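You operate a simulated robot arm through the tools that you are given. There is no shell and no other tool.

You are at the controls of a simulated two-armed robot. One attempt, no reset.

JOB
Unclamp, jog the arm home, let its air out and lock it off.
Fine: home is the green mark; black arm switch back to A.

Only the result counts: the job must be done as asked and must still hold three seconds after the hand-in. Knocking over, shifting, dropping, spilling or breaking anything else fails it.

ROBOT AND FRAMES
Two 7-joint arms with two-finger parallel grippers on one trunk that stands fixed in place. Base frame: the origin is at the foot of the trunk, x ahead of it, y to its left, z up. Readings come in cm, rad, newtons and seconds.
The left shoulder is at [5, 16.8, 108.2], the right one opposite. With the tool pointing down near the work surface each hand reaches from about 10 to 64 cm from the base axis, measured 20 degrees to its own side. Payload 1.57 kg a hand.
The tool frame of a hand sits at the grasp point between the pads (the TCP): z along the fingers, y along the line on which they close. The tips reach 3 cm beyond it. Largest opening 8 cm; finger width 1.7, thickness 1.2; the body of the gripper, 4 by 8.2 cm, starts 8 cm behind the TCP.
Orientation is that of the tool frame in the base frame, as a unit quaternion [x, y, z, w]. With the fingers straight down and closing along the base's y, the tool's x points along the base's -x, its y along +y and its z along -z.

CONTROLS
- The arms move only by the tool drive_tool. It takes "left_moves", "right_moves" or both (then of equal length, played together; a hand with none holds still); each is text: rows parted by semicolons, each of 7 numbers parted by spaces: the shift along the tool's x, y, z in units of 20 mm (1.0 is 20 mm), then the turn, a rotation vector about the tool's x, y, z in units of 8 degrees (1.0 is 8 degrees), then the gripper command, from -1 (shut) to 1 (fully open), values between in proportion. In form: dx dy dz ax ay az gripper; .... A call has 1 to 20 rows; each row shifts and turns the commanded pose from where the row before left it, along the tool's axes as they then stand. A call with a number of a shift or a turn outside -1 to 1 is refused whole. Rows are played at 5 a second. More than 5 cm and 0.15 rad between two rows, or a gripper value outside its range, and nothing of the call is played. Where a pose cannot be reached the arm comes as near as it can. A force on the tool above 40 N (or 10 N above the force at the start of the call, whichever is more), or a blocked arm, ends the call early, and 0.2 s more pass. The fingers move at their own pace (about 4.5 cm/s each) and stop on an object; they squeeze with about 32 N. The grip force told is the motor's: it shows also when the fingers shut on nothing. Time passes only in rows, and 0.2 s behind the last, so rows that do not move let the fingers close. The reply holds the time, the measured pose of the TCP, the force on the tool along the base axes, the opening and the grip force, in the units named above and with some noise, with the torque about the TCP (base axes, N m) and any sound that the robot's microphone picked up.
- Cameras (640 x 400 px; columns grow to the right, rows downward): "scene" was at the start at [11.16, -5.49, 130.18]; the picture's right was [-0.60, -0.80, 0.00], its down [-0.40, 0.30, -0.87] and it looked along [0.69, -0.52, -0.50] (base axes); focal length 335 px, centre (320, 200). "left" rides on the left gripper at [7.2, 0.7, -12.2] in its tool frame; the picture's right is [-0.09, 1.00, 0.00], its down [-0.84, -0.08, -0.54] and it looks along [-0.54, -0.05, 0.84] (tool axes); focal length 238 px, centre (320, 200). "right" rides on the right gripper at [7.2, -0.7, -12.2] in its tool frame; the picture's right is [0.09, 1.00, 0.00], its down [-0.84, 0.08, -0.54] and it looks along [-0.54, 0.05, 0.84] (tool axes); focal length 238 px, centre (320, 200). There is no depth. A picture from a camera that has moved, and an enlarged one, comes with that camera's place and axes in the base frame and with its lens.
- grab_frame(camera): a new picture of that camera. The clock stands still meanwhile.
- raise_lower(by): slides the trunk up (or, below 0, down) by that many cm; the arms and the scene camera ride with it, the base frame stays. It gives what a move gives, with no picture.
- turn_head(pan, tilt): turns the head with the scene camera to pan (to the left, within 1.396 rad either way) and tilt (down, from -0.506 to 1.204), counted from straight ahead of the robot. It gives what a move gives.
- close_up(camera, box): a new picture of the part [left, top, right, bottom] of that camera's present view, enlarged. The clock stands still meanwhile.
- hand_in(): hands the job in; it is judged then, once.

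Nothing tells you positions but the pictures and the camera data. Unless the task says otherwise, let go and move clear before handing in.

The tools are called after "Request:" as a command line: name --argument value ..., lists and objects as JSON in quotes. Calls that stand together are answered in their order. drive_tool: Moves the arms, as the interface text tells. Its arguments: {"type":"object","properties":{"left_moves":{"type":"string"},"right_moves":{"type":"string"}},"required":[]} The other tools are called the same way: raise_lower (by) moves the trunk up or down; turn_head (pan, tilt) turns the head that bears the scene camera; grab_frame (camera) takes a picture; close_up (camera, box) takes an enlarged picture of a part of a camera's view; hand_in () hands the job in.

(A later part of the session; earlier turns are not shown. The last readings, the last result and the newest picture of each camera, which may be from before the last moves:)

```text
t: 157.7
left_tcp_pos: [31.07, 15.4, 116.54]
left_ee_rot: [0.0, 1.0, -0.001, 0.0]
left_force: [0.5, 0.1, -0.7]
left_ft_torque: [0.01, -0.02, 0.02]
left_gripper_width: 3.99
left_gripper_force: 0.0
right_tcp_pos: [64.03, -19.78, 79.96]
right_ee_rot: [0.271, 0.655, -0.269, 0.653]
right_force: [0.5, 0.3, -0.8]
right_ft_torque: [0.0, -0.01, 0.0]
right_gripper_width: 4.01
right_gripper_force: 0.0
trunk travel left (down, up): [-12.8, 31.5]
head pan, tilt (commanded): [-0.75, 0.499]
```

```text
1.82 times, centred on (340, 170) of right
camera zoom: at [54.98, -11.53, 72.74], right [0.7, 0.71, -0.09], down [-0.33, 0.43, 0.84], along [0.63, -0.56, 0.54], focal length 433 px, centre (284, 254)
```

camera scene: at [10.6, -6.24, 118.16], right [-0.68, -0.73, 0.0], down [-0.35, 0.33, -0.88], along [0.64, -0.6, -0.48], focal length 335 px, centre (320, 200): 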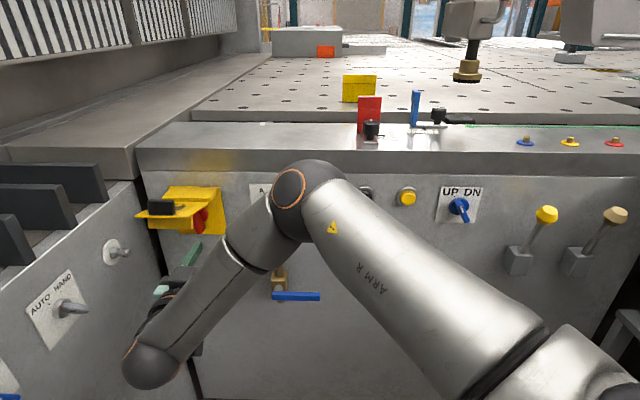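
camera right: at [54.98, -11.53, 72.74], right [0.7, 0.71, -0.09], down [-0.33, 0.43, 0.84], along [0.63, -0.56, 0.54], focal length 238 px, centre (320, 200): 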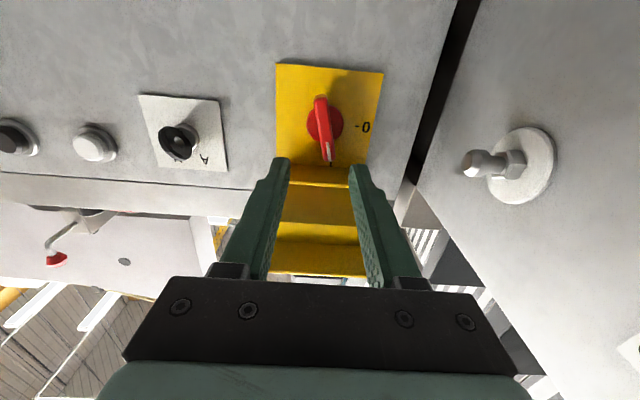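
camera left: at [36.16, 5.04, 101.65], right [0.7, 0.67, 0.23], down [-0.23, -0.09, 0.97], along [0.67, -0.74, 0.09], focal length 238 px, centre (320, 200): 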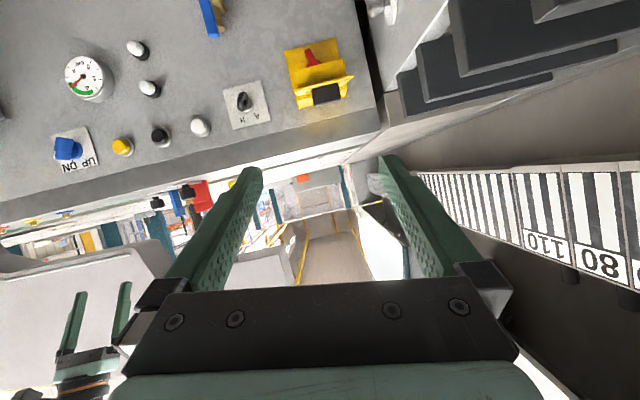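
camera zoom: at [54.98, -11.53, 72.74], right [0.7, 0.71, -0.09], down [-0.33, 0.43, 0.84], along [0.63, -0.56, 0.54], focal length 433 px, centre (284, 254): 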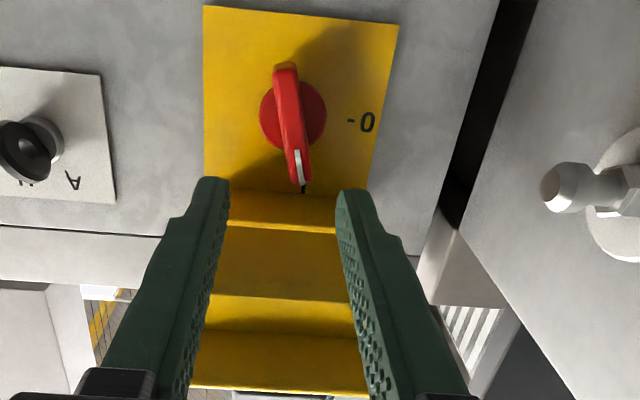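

Aligned to within 4 mm. I'll shift slightly left and advance around the fin in stages.

Request:
drive_tool --right_moves "0 0.18 1 0 0 0 0;0 0 1 0 0 0 0;0 0 1 0 0 0 0;0 0 0.9 0 0 0 0"

Request:
grab_frame --camera "right"

Request:
grab_frame --camera "scene"

```text
t: 158.7
left_tcp_pos: [31.13, 15.43, 116.47]
left_ee_rot: [0.0, 1.0, -0.001, 0.0]
left_force: [0.3, 0.8, -0.3]
left_ft_torque: [0.02, 0.02, 0.01]
left_gripper_width: 4.01
left_gripper_force: 0.0
right_tcp_pos: [69.85, -24.92, 80.05]
right_ee_rot: [0.271, 0.655, -0.268, 0.652]
right_force: [-0.5, -0.2, -0.6]
right_ft_torque: [-0.07, -0.03, 0.03]
right_gripper_width: 3.99
right_gripper_force: 0.1
trunk travel left (down, up): [-12.8, 31.5]
head pan, tilt (commanded): [-0.75, 0.499]
```

```text
taken
camera right: at [60.74, -16.83, 72.71], right [0.7, 0.71, -0.09], down [-0.33, 0.43, 0.84], along [0.63, -0.56, 0.54], focal length 238 px, centre (320, 200)
```

right: 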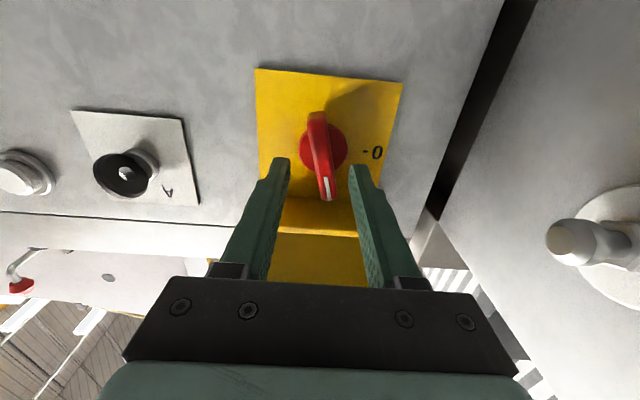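

```text
taken
camera scene: at [10.61, -6.24, 118.16], right [-0.68, -0.73, 0.0], down [-0.35, 0.33, -0.88], along [0.64, -0.6, -0.48], focal length 335 px, centre (320, 200)
```

scene: 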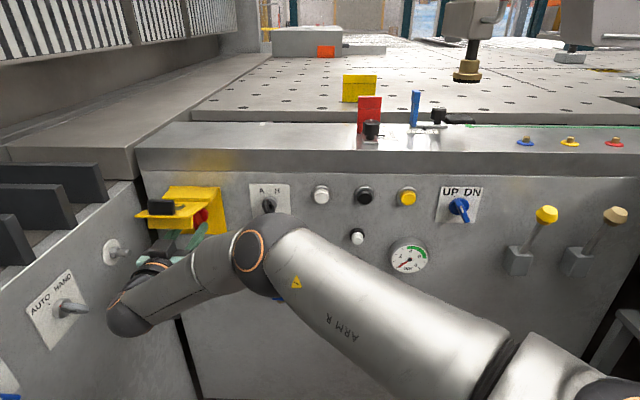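

The fin is between the fingers with the tips near its front. I'll advance another 2.5 cm and close.

Request:
drive_tool --right_moves "0 0 0.65 0 0 0 0;0 0 0.6 0 0 0 0"

Request:
grab_frame --camera "right"

```text
t: 159.3
left_tcp_pos: [31.07, 15.41, 116.53]
left_ee_rot: [0.0, 1.0, 0.0, 0.0]
left_force: [0.5, 0.2, 0.7]
left_ft_torque: [-0.02, 0.02, 0.02]
left_gripper_width: 4.03
left_gripper_force: 0.1
right_tcp_pos: [71.63, -26.81, 79.9]
right_ee_rot: [0.271, 0.655, -0.268, 0.653]
right_force: [0.0, -0.1, -0.2]
right_ft_torque: [0.0, 0.01, 0.01]
right_gripper_width: 4.02
right_gripper_force: 0.0
trunk travel left (down, up): [-12.8, 31.5]
head pan, tilt (commanded): [-0.75, 0.499]
```

```text
taken
camera right: at [62.5, -18.57, 72.7], right [0.7, 0.71, -0.09], down [-0.33, 0.43, 0.84], along [0.63, -0.56, 0.54], focal length 238 px, centre (320, 200)
```

right: 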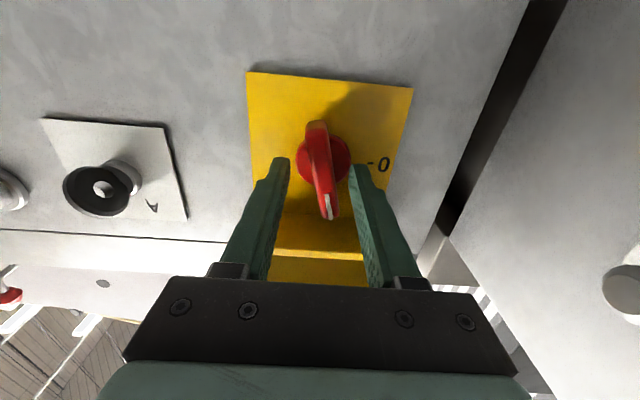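

Request:
drive_tool --right_moves "0 0 0 0 0 0 -1;0 0 0 0 0 0 -1;0 0 0 0 0 0 -1;0 0 0 0 0 0 -1"

Request:
grab_frame --camera "right"

```text
t: 160.3
left_tcp_pos: [31.12, 15.42, 116.45]
left_ee_rot: [0.0, 1.0, -0.001, 0.0]
left_force: [-0.3, -0.3, 0.2]
left_ft_torque: [-0.01, 0.02, -0.02]
left_gripper_width: 4.01
left_gripper_force: 0.0
right_tcp_pos: [71.66, -26.5, 80.01]
right_ee_rot: [0.27, 0.656, -0.268, 0.652]
right_force: [14.6, 9.4, -0.8]
right_ft_torque: [-0.28, 0.48, -0.11]
right_gripper_width: 1.85
right_gripper_force: 33.3
trunk travel left (down, up): [-12.8, 31.5]
head pan, tilt (commanded): [-0.75, 0.499]
```

```text
taken
camera right: at [62.55, -18.4, 72.68], right [0.7, 0.71, -0.09], down [-0.33, 0.43, 0.84], along [0.64, -0.56, 0.54], focal length 238 px, centre (320, 200)
```

right: 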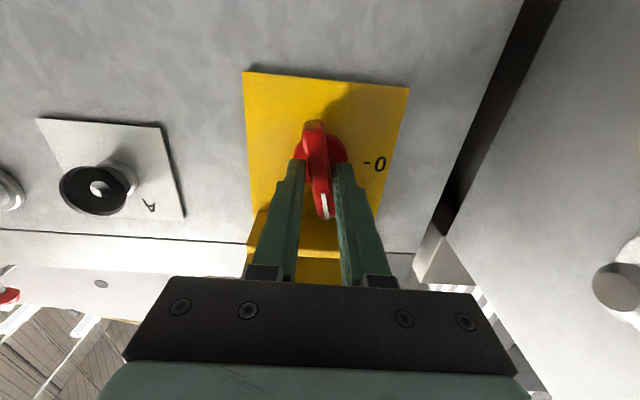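

Gripped on the red fin. I'll rotate counter-clockwise toward 0 in stages.

Request:
drive_tool --right_moves "0 0.1 0 0 0 -0.5 -1;0 0.05 0 0 0 -0.9 -1;0 0 0 0 0 -0.9 -1;0 0 0 0 0 -0.9 -1"

Request:
grab_frame --camera "right"

```text
t: 161.3
left_tcp_pos: [31.0, 15.41, 116.52]
left_ee_rot: [0.0, 1.0, -0.001, 0.0]
left_force: [-0.7, 0.1, 0.3]
left_ft_torque: [0.01, -0.01, 0.01]
left_gripper_width: 4.02
left_gripper_force: 0.0
right_tcp_pos: [71.73, -26.6, 80.02]
right_ee_rot: [0.119, 0.699, -0.406, 0.577]
right_force: [-3.0, 5.4, 1.3]
right_ft_torque: [0.25, 0.25, -0.43]
right_gripper_width: 1.42
right_gripper_force: 30.5
trunk travel left (down, up): [-12.8, 31.5]
head pan, tilt (commanded): [-0.75, 0.499]
```

```text
taken
camera right: at [60.5, -20.5, 73.69], right [0.6, 0.61, -0.51], down [-0.08, 0.68, 0.72], along [0.79, -0.4, 0.46], focal length 238 px, centre (320, 200)
```

right: 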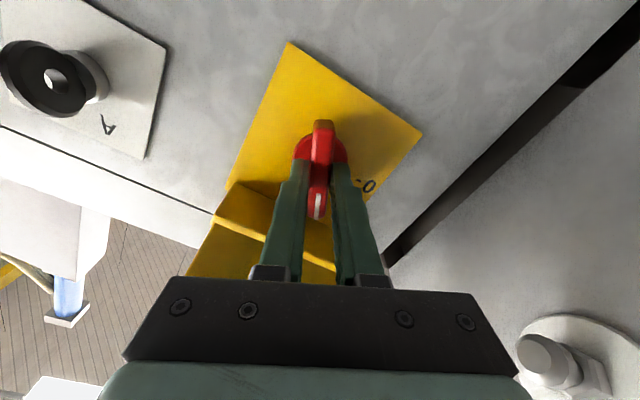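

Request:
drive_tool --right_moves "0 0 0 0 0 -0.9 -1;0 0 0 0 0 -0.9 -1;0 0 0 0 0 -0.9 -1;0 0 0 0 0 -0.9 -1"

Request:
drive_tool --right_moves "0 0 0 0 0 -0.9 -1;0 0 0 0 0 -0.9 -1;0 0 0 0 0 -0.9 -1;0 0 0 0 0 -0.9 -1"

Request:
grab_frame --camera "right"

```text
t: 162.3
left_tcp_pos: [30.95, 15.53, 116.53]
left_ee_rot: [0.0, 1.0, -0.001, 0.0]
left_force: [-0.4, -0.1, 0.0]
left_ft_torque: [-0.02, -0.01, 0.02]
left_gripper_width: 4.01
left_gripper_force: 0.0
right_tcp_pos: [71.61, -26.54, 79.98]
right_ee_rot: [-0.058, 0.706, -0.538, 0.457]
right_force: [-9.6, 2.0, -0.8]
right_ft_torque: [0.18, 0.19, -0.93]
right_gripper_width: 1.39
right_gripper_force: 30.2
trunk travel left (down, up): [-12.8, 31.5]
head pan, tilt (commanded): [-0.75, 0.499]
```

```text
t: 163.3
left_tcp_pos: [30.97, 15.32, 116.56]
left_ee_rot: [0.0, 1.0, -0.001, 0.001]
left_force: [-0.1, 0.1, 0.4]
left_ft_torque: [-0.01, -0.02, -0.02]
left_gripper_width: 4.02
left_gripper_force: 0.1
right_tcp_pos: [71.8, -26.46, 80.06]
right_ee_rot: [-0.231, 0.67, -0.634, 0.309]
right_force: [-15.4, -1.0, -1.1]
right_ft_torque: [-0.09, -0.02, -0.93]
right_gripper_width: 1.38
right_gripper_force: 30.1
trunk travel left (down, up): [-12.8, 31.5]
head pan, tilt (commanded): [-0.75, 0.499]
```

```text
taken
camera right: at [58.02, -23.04, 79.72], right [0.02, 0.02, -1.0], down [0.21, 0.98, 0.03], along [0.98, -0.21, 0.01], focal length 238 px, centre (320, 200)
```

right: 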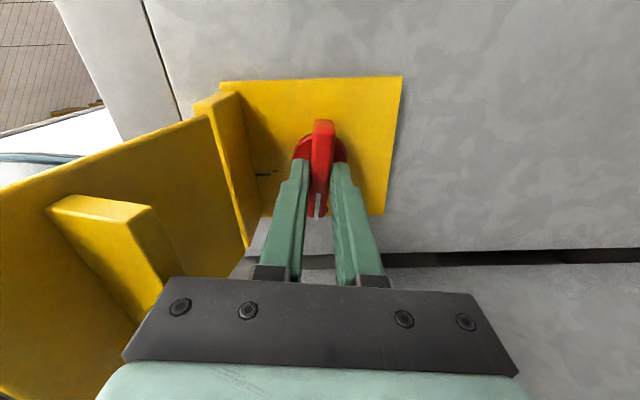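

Nearly there, at about 83°. I'll finish the last few degrees, then release and back out to look.

Request:
drive_tool --right_moves "0 0 0 0 0 -0.5 -1;0 0 0 0 0 -0.5 -1;0 0 0 0 0 0 -1"

Request:
drive_tool --right_moves "0 0 0 0 0 0 0;0 0 0 0 0 0 0;0 0 0 0 0 0 0;0 0 -1 0 0 0 0;0 0 -1 0 0 0 0;0 0 -1 0 0 0 0;0 0 -0.6 0 0 0 0"

Request:
grab_frame --camera "right"

Request:
close_up --camera "right" --box '[200, 60, 440, 220]'

Request:
grab_frame --camera "scene"

```text
t: 164.1
left_tcp_pos: [30.97, 15.26, 116.5]
left_ee_rot: [0.001, 1.0, -0.001, 0.001]
left_force: [0.0, 0.3, 0.2]
left_ft_torque: [-0.02, 0.01, -0.02]
left_gripper_width: 3.99
left_gripper_force: 0.0
right_tcp_pos: [71.76, -26.53, 79.94]
right_ee_rot: [0.277, -0.651, 0.655, -0.265]
right_force: [-15.1, -4.6, -2.6]
right_ft_torque: [0.25, -0.56, -0.59]
right_gripper_width: 1.39
right_gripper_force: 29.8
trunk travel left (down, up): [-12.8, 31.5]
head pan, tilt (commanded): [-0.75, 0.499]
```

```text
t: 165.7
left_tcp_pos: [31.09, 15.4, 116.44]
left_ee_rot: [0.0, 1.0, -0.001, 0.0]
left_force: [-0.4, 0.9, -0.4]
left_ft_torque: [0.0, 0.01, -0.04]
left_gripper_width: 4.0
left_gripper_force: 0.0
right_tcp_pos: [66.66, -21.5, 79.93]
right_ee_rot: [0.278, -0.652, 0.653, -0.265]
right_force: [0.3, 0.4, 0.3]
right_ft_torque: [0.03, 0.0, 0.0]
right_gripper_width: 4.0
right_gripper_force: 0.1
trunk travel left (down, up): [-12.8, 31.5]
head pan, tilt (commanded): [-0.75, 0.499]
```

```text
taken
camera right: at [52.95, -17.91, 80.72], right [-0.08, -0.07, -0.99], down [0.2, 0.97, -0.09], along [0.98, -0.21, -0.06], focal length 238 px, centre (320, 200)
```

right: 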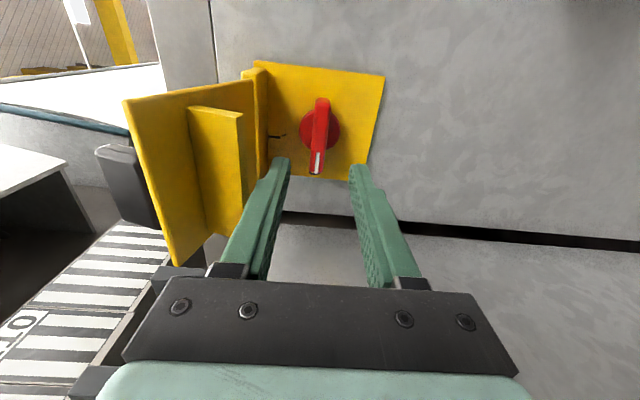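

```text
2.50 times, centred on (320, 140) of right
camera zoom: at [52.95, -17.91, 80.72], right [-0.08, -0.07, -0.99], down [0.2, 0.97, -0.09], along [0.98, -0.21, -0.06], focal length 596 px, centre (320, 350)
```

zoom: 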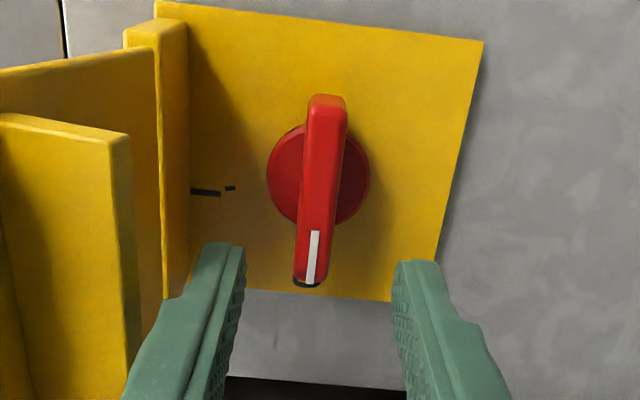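

```text
taken
camera scene: at [10.6, -6.23, 118.16], right [-0.68, -0.73, 0.0], down [-0.35, 0.33, -0.88], along [0.64, -0.6, -0.48], focal length 335 px, centre (320, 200)
```

scene: 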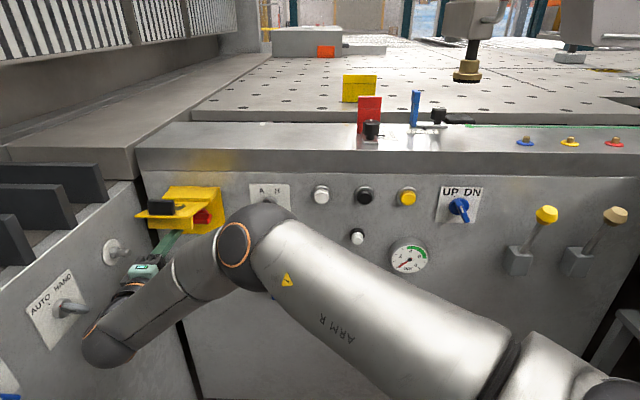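

The isolator now points to 0. Next I must close the yellow cover: the flap is hinged at its top (about z = 85) and points outward, a bit upward. I'll back the hand out from beneath it and return the roll to level.

Request:
drive_tool --right_moves "0 0 -1 0 0 0 0;0 0 -1 0 0 0 0;0 0 -1 0 0 0 0;0 0 -1 0 0 0 0;0.8 0 0 0 0 0 0;0.8 0 0 0 0 0 0;0.8 0 0 0 0 0 0;0.8 0 0 0 0 0 0"

Request:
drive_tool --right_moves "0 0 0 0 0 0.95 -1;0 0 0 0 0 0.95 -1;0 0 0 0 0 0.95 -1;0 0 0 0 0 0.95 -1;0 0 0 0 0 0.95 -1;0 0 0 0 0 0.95 -1;0 0 0 0 0 0.95 -1;0 0 0 0 0 0.95 -1;0 0 0 0 0 0.95 -1;0 0 0 0 0 0.95 -1;0 0 0 0 0 0.95 -1;0 0 0 0 0 0.95 -1"

Request:
grab_frame --camera "scene"

Request:
grab_frame --camera "right"

```text
t: 167.5
left_tcp_pos: [31.07, 15.43, 116.54]
left_ee_rot: [0.0, 1.0, -0.001, 0.001]
left_force: [0.6, -0.2, 0.1]
left_ft_torque: [-0.02, 0.01, -0.01]
left_gripper_width: 3.99
left_gripper_force: 0.0
right_tcp_pos: [56.37, -20.47, 80.21]
right_ee_rot: [0.278, -0.652, 0.653, -0.266]
right_force: [-0.4, 1.1, -0.2]
right_ft_torque: [-0.04, 0.01, 0.0]
right_gripper_width: 4.01
right_gripper_force: 0.0
trunk travel left (down, up): [-12.8, 31.5]
head pan, tilt (commanded): [-0.75, 0.499]
```

```text
t: 170.1
left_tcp_pos: [31.07, 15.48, 116.58]
left_ee_rot: [0.001, 1.0, -0.001, -0.001]
left_force: [-0.6, -0.5, -0.2]
left_ft_torque: [-0.01, 0.01, -0.01]
left_gripper_width: 3.99
left_gripper_force: 0.0
right_tcp_pos: [56.49, -20.27, 80.15]
right_ee_rot: [0.272, 0.654, -0.268, 0.653]
right_force: [0.4, 0.7, 1.3]
right_ft_torque: [-0.04, 0.01, -0.04]
right_gripper_width: 0.02
right_gripper_force: 21.0
trunk travel left (down, up): [-12.8, 31.5]
head pan, tilt (commanded): [-0.75, 0.499]
```

```text
taken
camera scene: at [10.6, -6.24, 118.16], right [-0.68, -0.73, 0.0], down [-0.35, 0.33, -0.88], along [0.64, -0.6, -0.48], focal length 335 px, centre (320, 200)
```

scene: 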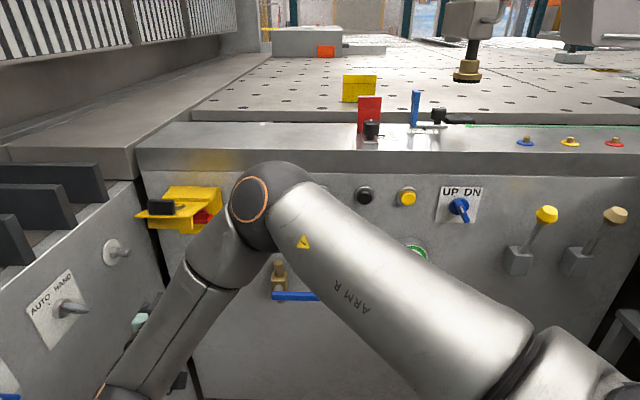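

```text
taken
camera right: at [47.43, -12.13, 72.87], right [0.7, 0.71, -0.09], down [-0.33, 0.43, 0.84], along [0.63, -0.56, 0.54], focal length 238 px, centre (320, 200)
```

right: 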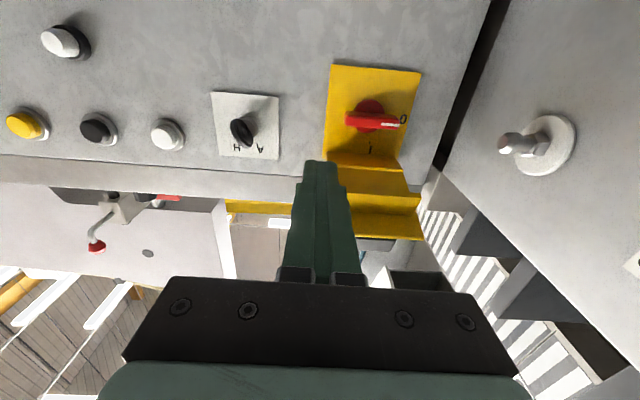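

The isolator is at 0. I'll back off a little more and raise the trunk so that the hand comes above the flap's black handle.

Request:
drive_tool --right_moves "0 0 -0.9 0 0 0 -1"

Request:
raise_lower --by 17

Request:
drive_tool --right_moves "0 0 0 0 1 0 -1;0 0 0 0 1 0 -1;0 0 0 0 1 0 -1;0 0 0 0 1 0 -1;0 0 0 0 1 0 -1;0 0 0 0 0.6 0 -1"

Request:
grab_frame --camera "right"

Request:
grab_frame --camera "scene"

```text
t: 170.5
left_tcp_pos: [31.01, 15.33, 116.44]
left_ee_rot: [0.0, 1.0, -0.001, -0.001]
left_force: [0.5, -0.1, 0.1]
left_ft_torque: [0.0, 0.01, -0.03]
left_gripper_width: 4.02
left_gripper_force: 0.0
right_tcp_pos: [55.13, -19.08, 80.15]
right_ee_rot: [0.272, 0.655, -0.267, 0.653]
right_force: [-0.2, 0.4, -0.2]
right_ft_torque: [-0.01, 0.02, 0.01]
right_gripper_width: 0.0
right_gripper_force: 21.2
trunk travel left (down, up): [-12.8, 31.5]
head pan, tilt (commanded): [-0.75, 0.499]
```

```text
t: 172.4
left_tcp_pos: [31.01, 15.4, 133.47]
left_ee_rot: [0.0, 1.0, -0.001, 0.0]
left_force: [0.3, 0.7, -0.2]
left_ft_torque: [-0.05, 0.0, -0.02]
left_gripper_width: 4.0
left_gripper_force: 0.0
right_tcp_pos: [55.21, -19.06, 97.1]
right_ee_rot: [0.271, 0.654, -0.269, 0.653]
right_force: [0.7, 0.6, -0.1]
right_ft_torque: [0.0, -0.02, -0.02]
right_gripper_width: 0.0
right_gripper_force: 21.4
trunk travel left (down, up): [-29.8, 14.5]
head pan, tilt (commanded): [-0.75, 0.499]
```

```text
t: 173.8
left_tcp_pos: [31.02, 15.36, 133.49]
left_ee_rot: [0.001, 1.0, -0.001, 0.0]
left_force: [0.1, -0.2, 0.1]
left_ft_torque: [0.04, 0.04, 0.02]
left_gripper_width: 4.02
left_gripper_force: 0.1
right_tcp_pos: [55.25, -19.06, 97.08]
right_ee_rot: [0.352, 0.855, -0.143, 0.353]
right_force: [0.6, -0.2, 0.5]
right_ft_torque: [-0.01, 0.03, 0.05]
right_gripper_width: 0.0
right_gripper_force: 21.0
trunk travel left (down, up): [-29.8, 14.5]
head pan, tilt (commanded): [-0.75, 0.499]
```

```text
taken
camera right: at [45.01, -9.85, 100.59], right [0.65, 0.75, -0.06], down [0.2, -0.1, 0.97], along [0.73, -0.65, -0.22], focal length 238 px, centre (320, 200)
```

right: 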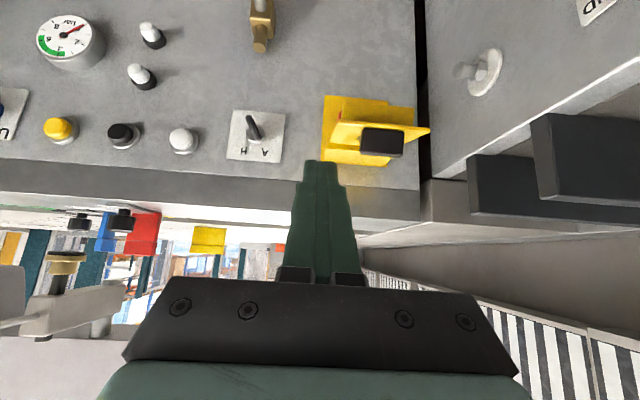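

```text
taken
camera scene: at [10.6, -6.25, 135.16], right [-0.68, -0.73, 0.0], down [-0.35, 0.33, -0.88], along [0.64, -0.6, -0.48], focal length 335 px, centre (320, 200)
```

scene: 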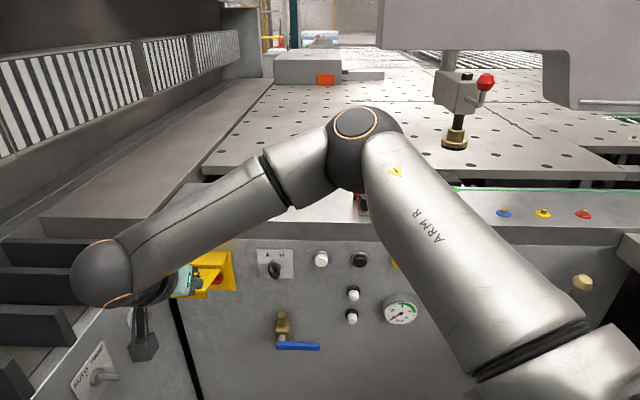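

The hand is tilted 45° down and I see the flap's black handle just ahead. I'll bring the closed fingertips to just above the handle's top.

Request:
drive_tool --right_moves "-0.3 0.78 0.7 0 0 0 -1;-0.3 0.78 0.7 0 0 0 -1;-0.2 0.78 0.8 0 0 0 -1;-0.05 0.76 0.9 0 0 0 -1"

Request:
grab_frame --camera "right"

Request:
close_up --camera "scene" --box '[100, 210, 280, 330]'

```text
t: 174.8
left_tcp_pos: [31.15, 15.38, 133.5]
left_ee_rot: [0.0, 1.0, -0.001, 0.0]
left_force: [0.4, -0.2, -0.2]
left_ft_torque: [-0.02, 0.03, -0.01]
left_gripper_width: 4.03
left_gripper_force: 0.1
right_tcp_pos: [63.64, -18.5, 93.97]
right_ee_rot: [0.353, 0.854, -0.145, 0.354]
right_force: [0.6, -0.3, 1.1]
right_ft_torque: [0.0, 0.04, 0.02]
right_gripper_width: 0.0
right_gripper_force: 21.2
trunk travel left (down, up): [-29.8, 14.5]
head pan, tilt (commanded): [-0.75, 0.499]
```

```text
taken
camera right: at [53.48, -9.35, 97.35], right [0.66, 0.75, -0.06], down [0.2, -0.09, 0.97], along [0.73, -0.65, -0.21], focal length 238 px, centre (320, 200)
```

right: 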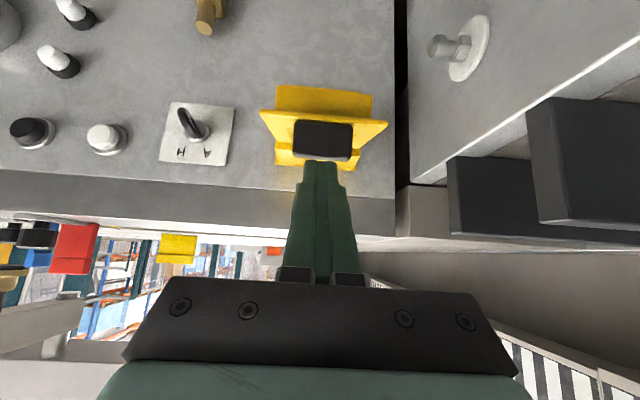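

```text
3.33 times, centred on (190, 270) of scene
camera zoom: at [10.63, -6.23, 135.16], right [-0.68, -0.73, 0.0], down [-0.35, 0.33, -0.88], along [0.64, -0.6, -0.48], focal length 1117 px, centre (753, -33)
```

zoom: 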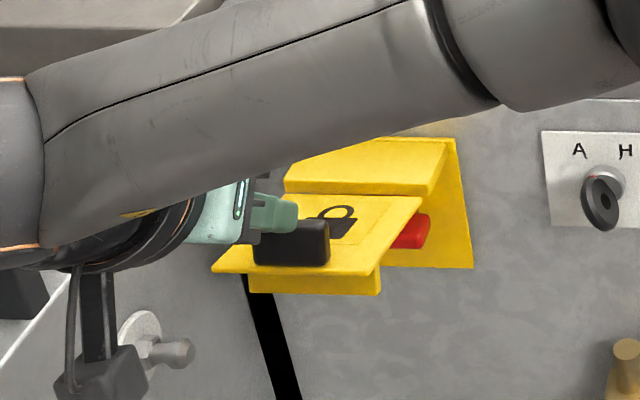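

The fingertips are just above the handle. I'll press down along the flap's arc and watch whether it swings.

Request:
drive_tool --right_moves "0.4 0 0.26 0 0 0 -1;0.4 0 0.26 0 0 0 -1;0.4 0 0.26 0 0 0 -1;0.4 0 0.26 0 0 0 -1"

Request:
grab_frame --camera "right"

Request:
close_up --camera "scene" --box '[100, 210, 280, 330]'

```text
t: 175.8
left_tcp_pos: [30.96, 15.52, 133.5]
left_ee_rot: [0.0, 1.0, -0.001, 0.001]
left_force: [0.1, -0.1, 0.3]
left_ft_torque: [0.01, 0.02, 0.02]
left_gripper_width: 4.02
left_gripper_force: 0.2
right_tcp_pos: [62.9, -17.94, 90.21]
right_ee_rot: [0.352, 0.854, -0.144, 0.354]
right_force: [-7.6, 4.7, 4.0]
right_ft_torque: [0.0, 0.1, -0.05]
right_gripper_width: 0.02
right_gripper_force: 21.0
trunk travel left (down, up): [-29.8, 14.5]
head pan, tilt (commanded): [-0.75, 0.499]
```

```text
taken
camera right: at [52.66, -8.67, 93.73], right [0.65, 0.75, -0.06], down [0.2, -0.1, 0.97], along [0.73, -0.65, -0.21], focal length 238 px, centre (320, 200)
```

right: 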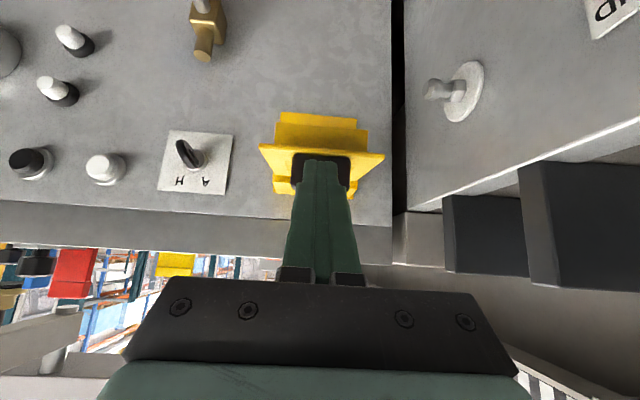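

```text
3.33 times, centred on (190, 270) of scene
camera zoom: at [10.48, -6.17, 135.18], right [-0.68, -0.73, 0.0], down [-0.35, 0.33, -0.88], along [0.64, -0.6, -0.48], focal length 1117 px, centre (753, -33)
```

zoom: 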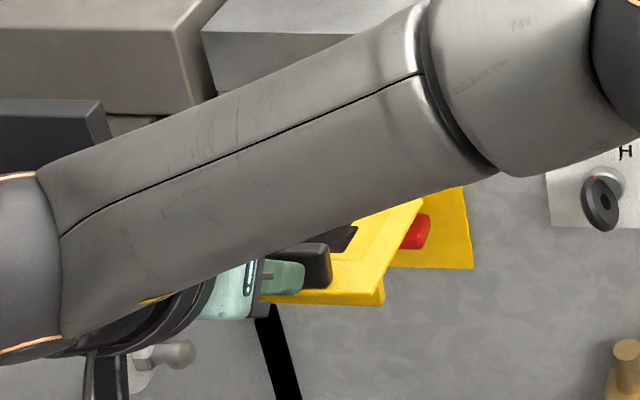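

The flap has begun to swing down, but the fingertip is pressing on the handle's outer edge. I'll lift, move inward a bit, and press from on top.

Request:
drive_tool --right_moves "-0.5 0 -0.7 0 0 0 -1;-0.6 0 -0.6 0 0 0 -1;-0.5 0 0.5 0 0 0 -1;-0.6 0 0.6 0 0 0 -1"

Request:
grab_frame --camera "right"

Request:
close_up --camera "scene" --box '[100, 210, 280, 330]'

```text
t: 176.8
left_tcp_pos: [31.25, 15.3, 133.42]
left_ee_rot: [0.0, 1.0, -0.001, 0.0]
left_force: [-0.2, -0.5, -0.2]
left_ft_torque: [0.04, 0.0, 0.03]
left_gripper_width: 4.01
left_gripper_force: 0.0
right_tcp_pos: [65.0, -20.03, 93.53]
right_ee_rot: [0.354, 0.854, -0.144, 0.353]
right_force: [0.0, -0.6, -1.1]
right_ft_torque: [0.01, 0.04, 0.0]
right_gripper_width: 0.0
right_gripper_force: 21.3
trunk travel left (down, up): [-29.8, 14.5]
head pan, tilt (commanded): [-0.75, 0.499]
```

```text
taken
camera right: at [54.91, -10.86, 97.01], right [0.66, 0.75, -0.06], down [0.2, -0.1, 0.97], along [0.73, -0.65, -0.21], focal length 238 px, centre (320, 200)
```

right: 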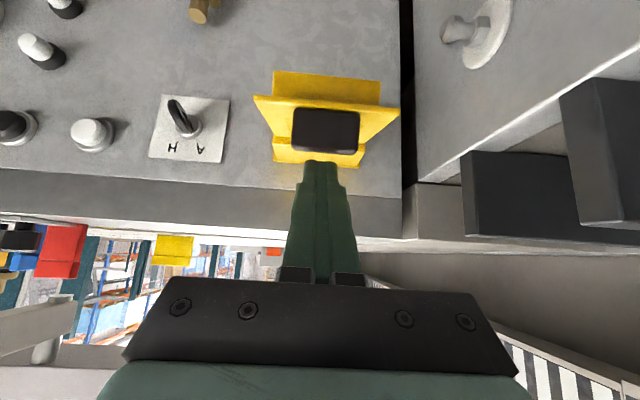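

```text
3.33 times, centred on (190, 270) of scene
camera zoom: at [10.66, -6.27, 135.15], right [-0.68, -0.73, 0.0], down [-0.35, 0.33, -0.88], along [0.64, -0.6, -0.48], focal length 1117 px, centre (753, -33)
```

zoom: 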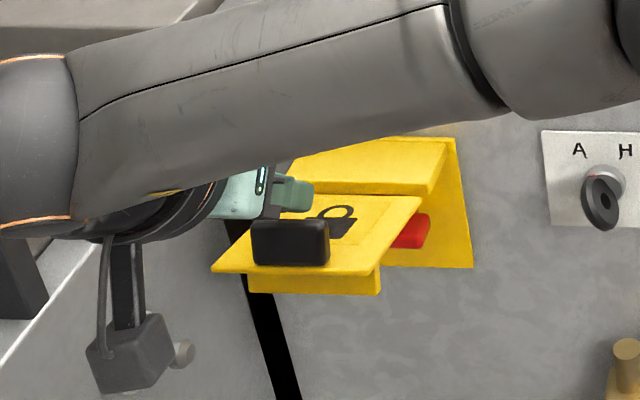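

The flap sprang back up, so it needs to be carried through its full swing. The fingers are now over the handle's inner side; I'll push along the arc without letting up.

Request:
drive_tool --right_moves "0.516 0 0.14 0 0 0 -1;0.516 0 0.14 0 0 0 -1;0.516 0 0.14 0 0 0 -1;0.44 0 0.314 0 0 0 -1;0.44 0 0.314 0 0 0 -1;0.44 0 0.314 0 0 0 -1"

Request:
grab_frame --camera "right"

Request:
close_up --camera "scene" --box '[100, 210, 280, 330]'

```text
t: 178.2
left_tcp_pos: [31.16, 15.43, 133.43]
left_ee_rot: [0.0, 1.0, 0.0, 0.0]
left_force: [-0.1, 0.0, 0.2]
left_ft_torque: [-0.01, -0.01, 0.03]
left_gripper_width: 4.01
left_gripper_force: 0.1
right_tcp_pos: [63.54, -18.45, 87.59]
right_ee_rot: [0.353, 0.854, -0.144, 0.354]
right_force: [1.2, -0.3, 0.0]
right_ft_torque: [0.02, 0.0, 0.0]
right_gripper_width: 0.0
right_gripper_force: 21.1
trunk travel left (down, up): [-29.8, 14.5]
head pan, tilt (commanded): [-0.75, 0.499]
```

```text
taken
camera right: at [53.33, -9.27, 91.05], right [0.66, 0.75, -0.06], down [0.2, -0.1, 0.97], along [0.73, -0.65, -0.21], focal length 238 px, centre (320, 200)
```

right: 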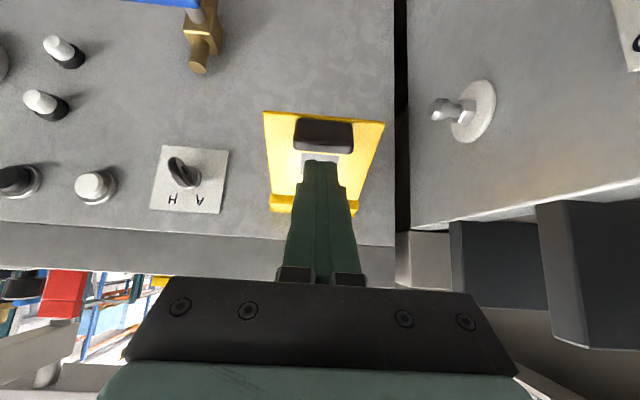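

```text
3.33 times, centred on (190, 270) of scene
camera zoom: at [10.61, -6.23, 135.16], right [-0.68, -0.73, 0.0], down [-0.35, 0.33, -0.88], along [0.64, -0.6, -0.48], focal length 1117 px, centre (753, -33)
```

zoom: 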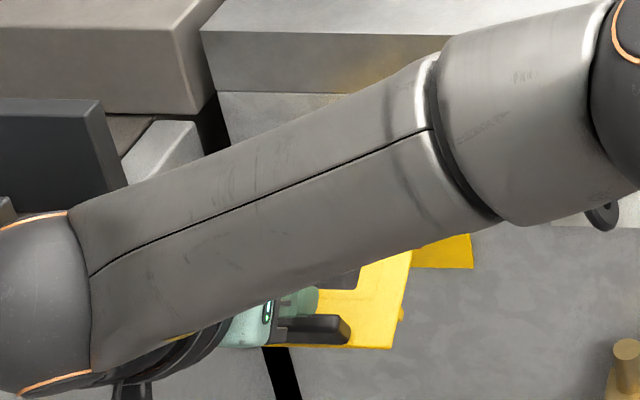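

The flap is well on its way down. I'll continue through the rest of the swing and press it shut.

Request:
drive_tool --right_moves "0.314 0 0.44 0 0 0 -1;0.314 0 0.44 0 0 0 -1;0.314 0 0.44 0 0 0 -1;0.14 0 0.545 0 0 0 -1;0.14 0 0.545 0 0 0 -1"

Request:
grab_frame --camera "right"

Request:
close_up --camera "scene" --box '[100, 210, 280, 330]'

```text
t: 179.4
left_tcp_pos: [31.07, 15.44, 133.5]
left_ee_rot: [0.0, 1.0, -0.001, 0.0]
left_force: [0.6, -0.6, -0.9]
left_ft_torque: [-0.02, 0.0, 0.03]
left_gripper_width: 4.0
left_gripper_force: 0.0
right_tcp_pos: [64.64, -19.66, 82.43]
right_ee_rot: [0.353, 0.854, -0.145, 0.353]
right_force: [-0.8, -0.9, -0.7]
right_ft_torque: [-0.02, -0.01, 0.01]
right_gripper_width: 0.0
right_gripper_force: 21.0
trunk travel left (down, up): [-29.8, 14.5]
head pan, tilt (commanded): [-0.75, 0.499]
```

```text
taken
camera right: at [54.49, -10.53, 85.88], right [0.66, 0.75, -0.06], down [0.2, -0.09, 0.97], along [0.73, -0.65, -0.21], focal length 238 px, centre (320, 200)
```

right: 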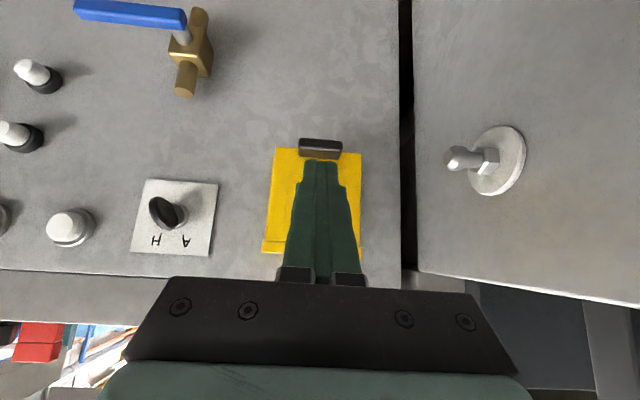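

```text
3.33 times, centred on (190, 270) of scene
camera zoom: at [10.61, -6.24, 135.16], right [-0.68, -0.73, 0.0], down [-0.35, 0.33, -0.88], along [0.64, -0.6, -0.48], focal length 1117 px, centre (753, -33)
```

zoom: 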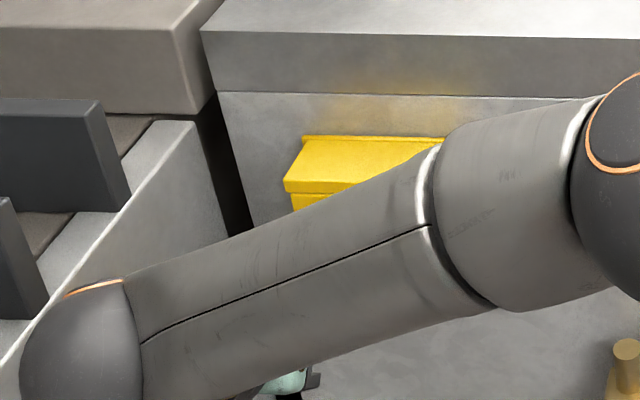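

The cover has dropped to vertical by itself. I'll nudge forward gently to make sure it's fully shut.

Request:
drive_tool --right_moves "-0.25 0 0.3 0 0 0 -1;-0.25 0 0.3 0 0 0 -1;-0.25 0 0.3 0 0 0 -1;-0.25 0 0.3 0 0 0 -1"

Request:
drive_tool --right_moves "-0.25 0 0.27 0 0 0 -1;-0.25 0 0.27 0 0 0 -1"

Request:
grab_frame --camera "right"

```text
t: 180.4
left_tcp_pos: [30.94, 15.31, 133.44]
left_ee_rot: [0.0, 1.0, 0.0, 0.0]
left_force: [0.4, 0.1, -0.7]
left_ft_torque: [0.03, 0.0, 0.0]
left_gripper_width: 4.02
left_gripper_force: 0.1
right_tcp_pos: [66.94, -21.94, 82.15]
right_ee_rot: [0.353, 0.854, -0.144, 0.353]
right_force: [0.1, -0.3, 0.5]
right_ft_torque: [0.02, 0.0, 0.01]
right_gripper_width: 0.01
right_gripper_force: 20.9
trunk travel left (down, up): [-29.8, 14.5]
head pan, tilt (commanded): [-0.75, 0.499]
```

```text
t: 181.1
left_tcp_pos: [31.12, 15.27, 133.5]
left_ee_rot: [-0.001, 1.0, -0.001, -0.001]
left_force: [0.3, 0.2, 0.4]
left_ft_torque: [-0.01, -0.02, 0.01]
left_gripper_width: 4.02
left_gripper_force: 0.0
right_tcp_pos: [67.97, -22.99, 82.07]
right_ee_rot: [0.353, 0.854, -0.144, 0.354]
right_force: [0.2, -0.5, -0.6]
right_ft_torque: [0.0, 0.05, -0.01]
right_gripper_width: 0.0
right_gripper_force: 21.1
trunk travel left (down, up): [-29.8, 14.5]
head pan, tilt (commanded): [-0.75, 0.499]
```

```text
taken
camera right: at [57.78, -13.69, 85.58], right [0.66, 0.75, -0.06], down [0.2, -0.1, 0.97], along [0.73, -0.65, -0.21], focal length 238 px, centre (320, 200)
```

right: 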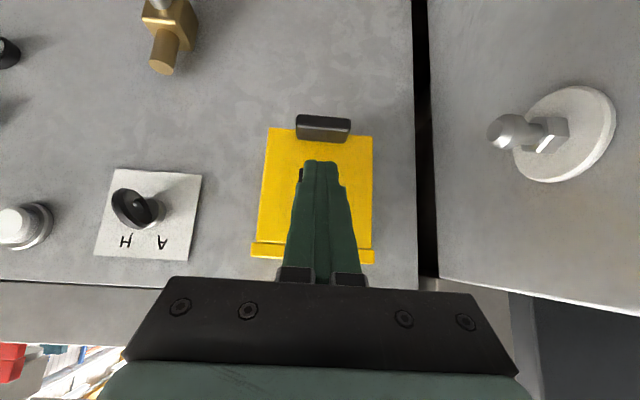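

Request:
drive_tool --right_moves "-0.25 0 0.27 0 0 0 -1;-0.25 0 0.27 0 0 0 -1;-0.2 0 0.22 0 0 0 -1"

Request:
drive_tool --right_moves "-0.2 0 0.22 0 0 0 -1;-0.15 0 0.17 0 0 0 -1"

```text
t: 181.8
left_tcp_pos: [31.04, 15.35, 133.52]
left_ee_rot: [0.0, 1.0, -0.001, 0.001]
left_force: [-0.1, -0.2, 0.9]
left_ft_torque: [0.02, 0.0, -0.02]
left_gripper_width: 3.99
left_gripper_force: 0.0
right_tcp_pos: [69.28, -24.39, 82.11]
right_ee_rot: [0.353, 0.854, -0.144, 0.354]
right_force: [-0.2, 0.0, 0.0]
right_ft_torque: [0.01, -0.02, -0.02]
right_gripper_width: 0.0
right_gripper_force: 21.2
trunk travel left (down, up): [-29.8, 14.5]
head pan, tilt (commanded): [-0.75, 0.499]
```

```text
t: 182.4
left_tcp_pos: [30.9, 15.42, 133.54]
left_ee_rot: [-0.001, 1.0, -0.001, 0.001]
left_force: [0.6, 0.5, 0.1]
left_ft_torque: [0.02, 0.02, -0.02]
left_gripper_width: 3.99
left_gripper_force: 0.1
right_tcp_pos: [70.02, -24.94, 82.03]
right_ee_rot: [0.352, 0.855, -0.143, 0.353]
right_force: [-7.7, 6.3, 2.4]
right_ft_torque: [0.01, 0.03, -0.09]
right_gripper_width: 0.0
right_gripper_force: 20.8
trunk travel left (down, up): [-29.8, 14.5]
head pan, tilt (commanded): [-0.75, 0.499]
```

Contact at about 10 N. A little more pressure to confirm that it's against its stop.

Request:
drive_tool --right_moves "-0.1 0 0.12 0 0 0 -1;-0.05 0 0.06 0 0 0 -1"

Request:
drive_tool --right_moves "0.3 0 -0.3 0 0 0 -1;0.7 0 -0.8 0 0 0 -1;0.7 0 -0.8 0 0 0 -1;0.7 0 -0.8 0 0 0 -1;0.3 -0.5 -0.8 0 0 0 -1;0 -0.8 -0.8 0 0 0 -1;0 -1 -0.5 0 0 0 -1"

Request:
grab_frame --camera "right"

Request:
grab_frame --camera "scene"

```text
t: 183.1
left_tcp_pos: [30.71, 15.68, 133.61]
left_ee_rot: [0.0, 1.0, -0.002, 0.001]
left_force: [0.3, 0.5, 0.3]
left_ft_torque: [-0.01, 0.02, 0.01]
left_gripper_width: 4.01
left_gripper_force: 0.1
right_tcp_pos: [70.08, -24.84, 82.07]
right_ee_rot: [0.352, 0.856, -0.143, 0.352]
right_force: [-33.3, 19.2, 5.4]
right_ft_torque: [0.14, 0.43, -0.3]
right_gripper_width: 0.01
right_gripper_force: 21.3
trunk travel left (down, up): [-29.8, 14.5]
head pan, tilt (commanded): [-0.75, 0.499]
```

```text
t: 184.7
left_tcp_pos: [30.98, 15.37, 133.56]
left_ee_rot: [0.0, 1.0, -0.002, 0.0]
left_force: [0.2, -0.2, 0.9]
left_ft_torque: [-0.01, 0.04, -0.02]
left_gripper_width: 4.01
left_gripper_force: 0.1
right_tcp_pos: [59.7, -21.14, 84.95]
right_ee_rot: [0.353, 0.854, -0.144, 0.354]
right_force: [0.7, -0.1, 0.4]
right_ft_torque: [-0.02, 0.02, 0.0]
right_gripper_width: 0.0
right_gripper_force: 21.5
trunk travel left (down, up): [-29.8, 14.5]
head pan, tilt (commanded): [-0.75, 0.499]
```

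```text
taken
camera right: at [49.56, -11.99, 88.36], right [0.66, 0.75, -0.06], down [0.2, -0.09, 0.98], along [0.73, -0.65, -0.21], focal length 238 px, centre (320, 200)
```

right: 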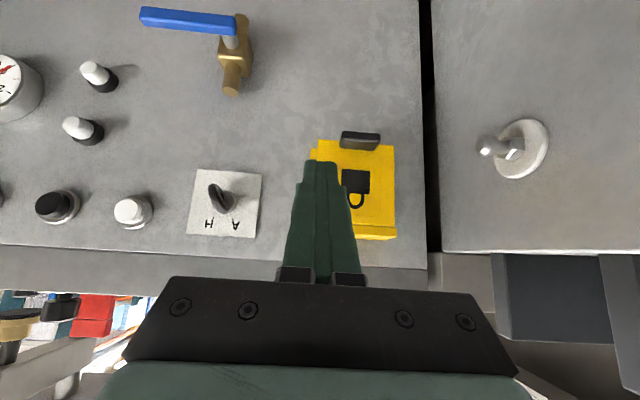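

```text
taken
camera scene: at [10.59, -6.25, 135.16], right [-0.68, -0.73, 0.0], down [-0.35, 0.33, -0.88], along [0.64, -0.6, -0.48], focal length 335 px, centre (320, 200)
```

scene: 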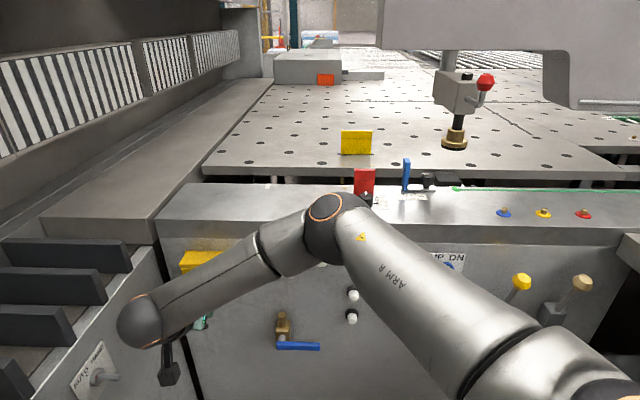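

The cover is shut with its padlock symbol facing out. I'll move the hand away and verify everything from clear views.

Request:
drive_tool --right_moves "0 -0.5 -1 0 0 0 -1;0 -0.8 -1 0 0 0 -1;0 -1 -0.7 0 0 0 -1;0 -1 0 0 0 0 -1;0 -1 0 0 0 0 -1;0 -1 0 0 0 0 -1;0 -1 0 0 0 0 -1;0 -1 0 0 0 0 -1"

Request:
turn_head --pan -0.55 --tilt 0.55

Request:
grab_frame --camera "scene"

Request:
grab_frame --camera "right"

```text
t: 186.4
left_tcp_pos: [31.08, 15.5, 133.59]
left_ee_rot: [0.001, 1.0, -0.001, -0.001]
left_force: [0.0, -0.2, -0.2]
left_ft_torque: [0.02, -0.02, 0.0]
left_gripper_width: 4.01
left_gripper_force: 0.1
right_tcp_pos: [46.79, -28.91, 88.81]
right_ee_rot: [0.353, 0.854, -0.144, 0.355]
right_force: [-0.2, -0.7, 1.3]
right_ft_torque: [-0.03, -0.01, -0.02]
right_gripper_width: 0.0
right_gripper_force: 21.4
trunk travel left (down, up): [-29.8, 14.5]
head pan, tilt (commanded): [-0.75, 0.499]
```

```text
t: 187.2
left_tcp_pos: [30.96, 15.47, 133.49]
left_ee_rot: [0.0, 1.0, 0.0, 0.0]
left_force: [0.3, 1.1, 0.1]
left_ft_torque: [0.0, 0.01, 0.0]
left_gripper_width: 4.0
left_gripper_force: 0.0
right_tcp_pos: [46.66, -28.9, 88.67]
right_ee_rot: [0.353, 0.854, -0.145, 0.353]
right_force: [0.2, 0.9, 0.1]
right_ft_torque: [0.01, 0.0, -0.01]
right_gripper_width: 0.02
right_gripper_force: 21.1
trunk travel left (down, up): [-29.8, 14.5]
head pan, tilt (commanded): [-0.55, 0.55]
```

```text
taken
camera scene: at [11.6, -4.73, 134.71], right [-0.52, -0.85, 0.0], down [-0.45, 0.27, -0.85], along [0.73, -0.45, -0.52], focal length 335 px, centre (320, 200)
```

scene: 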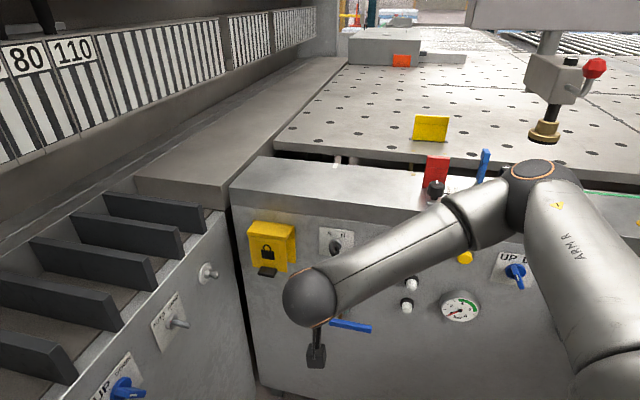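

```text
taken
camera right: at [36.61, -19.67, 92.2], right [0.66, 0.75, -0.06], down [0.2, -0.09, 0.97], along [0.73, -0.65, -0.21], focal length 238 px, centre (320, 200)
```

right: 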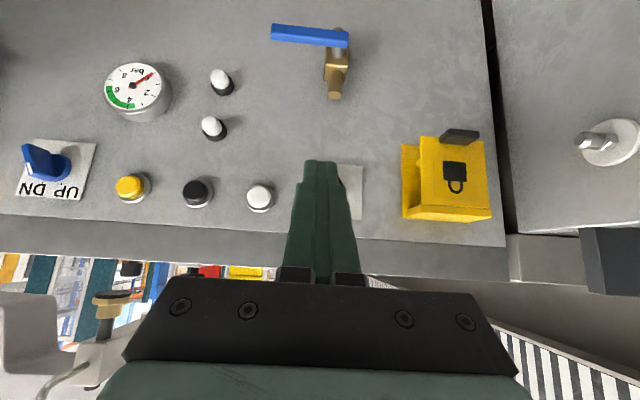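

Let me zoom in on the closed cover, the gauge, the key, the knob and the arm's mark for a last check.

Request:
close_up --camera "scene" --box '[220, 200, 360, 300]'

Request:
close_up --camera "right" --box '[370, 110, 530, 240]'

Request:
close_up --camera "right" --box '[0, 30, 300, 220]'

Request:
close_up --camera "scene" --box '[400, 100, 520, 220]'

```text
4.00 times, centred on (290, 250) of scene
camera zoom: at [11.6, -4.73, 134.71], right [-0.52, -0.85, 0.0], down [-0.45, 0.27, -0.85], along [0.73, -0.45, -0.52], focal length 1340 px, centre (440, 0)
```

zoom: 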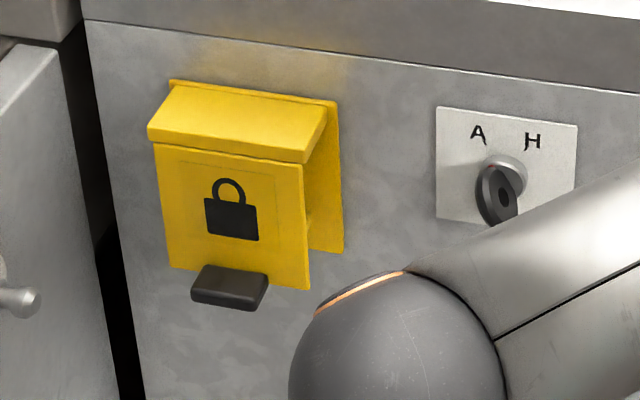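

```text
3.08 times, centred on (450, 175) of right
camera zoom: at [36.61, -19.67, 92.2], right [0.66, 0.75, -0.06], down [0.2, -0.09, 0.97], along [0.73, -0.65, -0.21], focal length 733 px, centre (-80, 277)
```

zoom: 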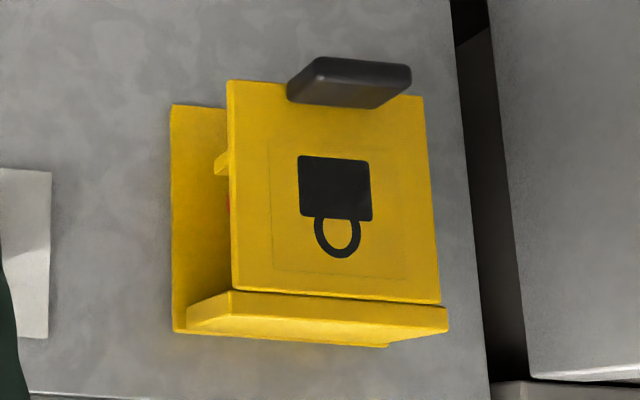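

```text
2.11 times, centred on (150, 125) of right
camera zoom: at [36.61, -19.67, 92.2], right [0.66, 0.75, -0.06], down [0.2, -0.09, 0.97], along [0.73, -0.65, -0.21], focal length 502 px, centre (678, 358)
```

zoom: 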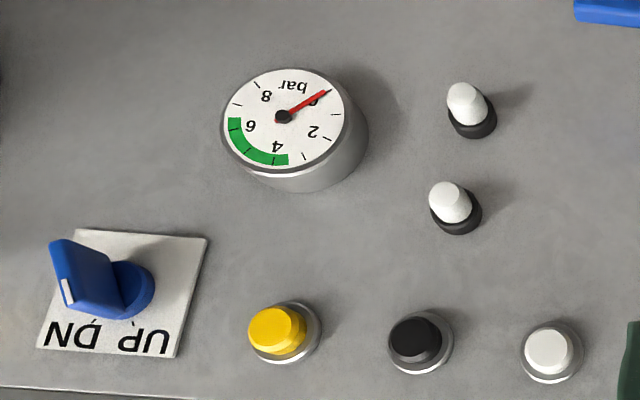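

```text
3.33 times, centred on (460, 160) of scene
camera zoom: at [11.6, -4.73, 134.71], right [-0.52, -0.85, 0.0], down [-0.45, 0.27, -0.85], along [0.73, -0.45, -0.52], focal length 1117 px, centre (-147, 333)
```

zoom: 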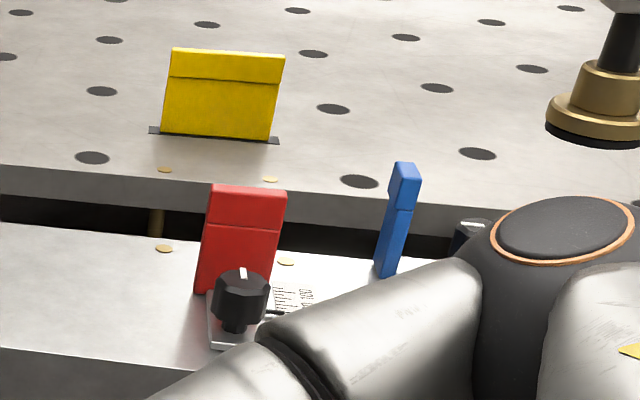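

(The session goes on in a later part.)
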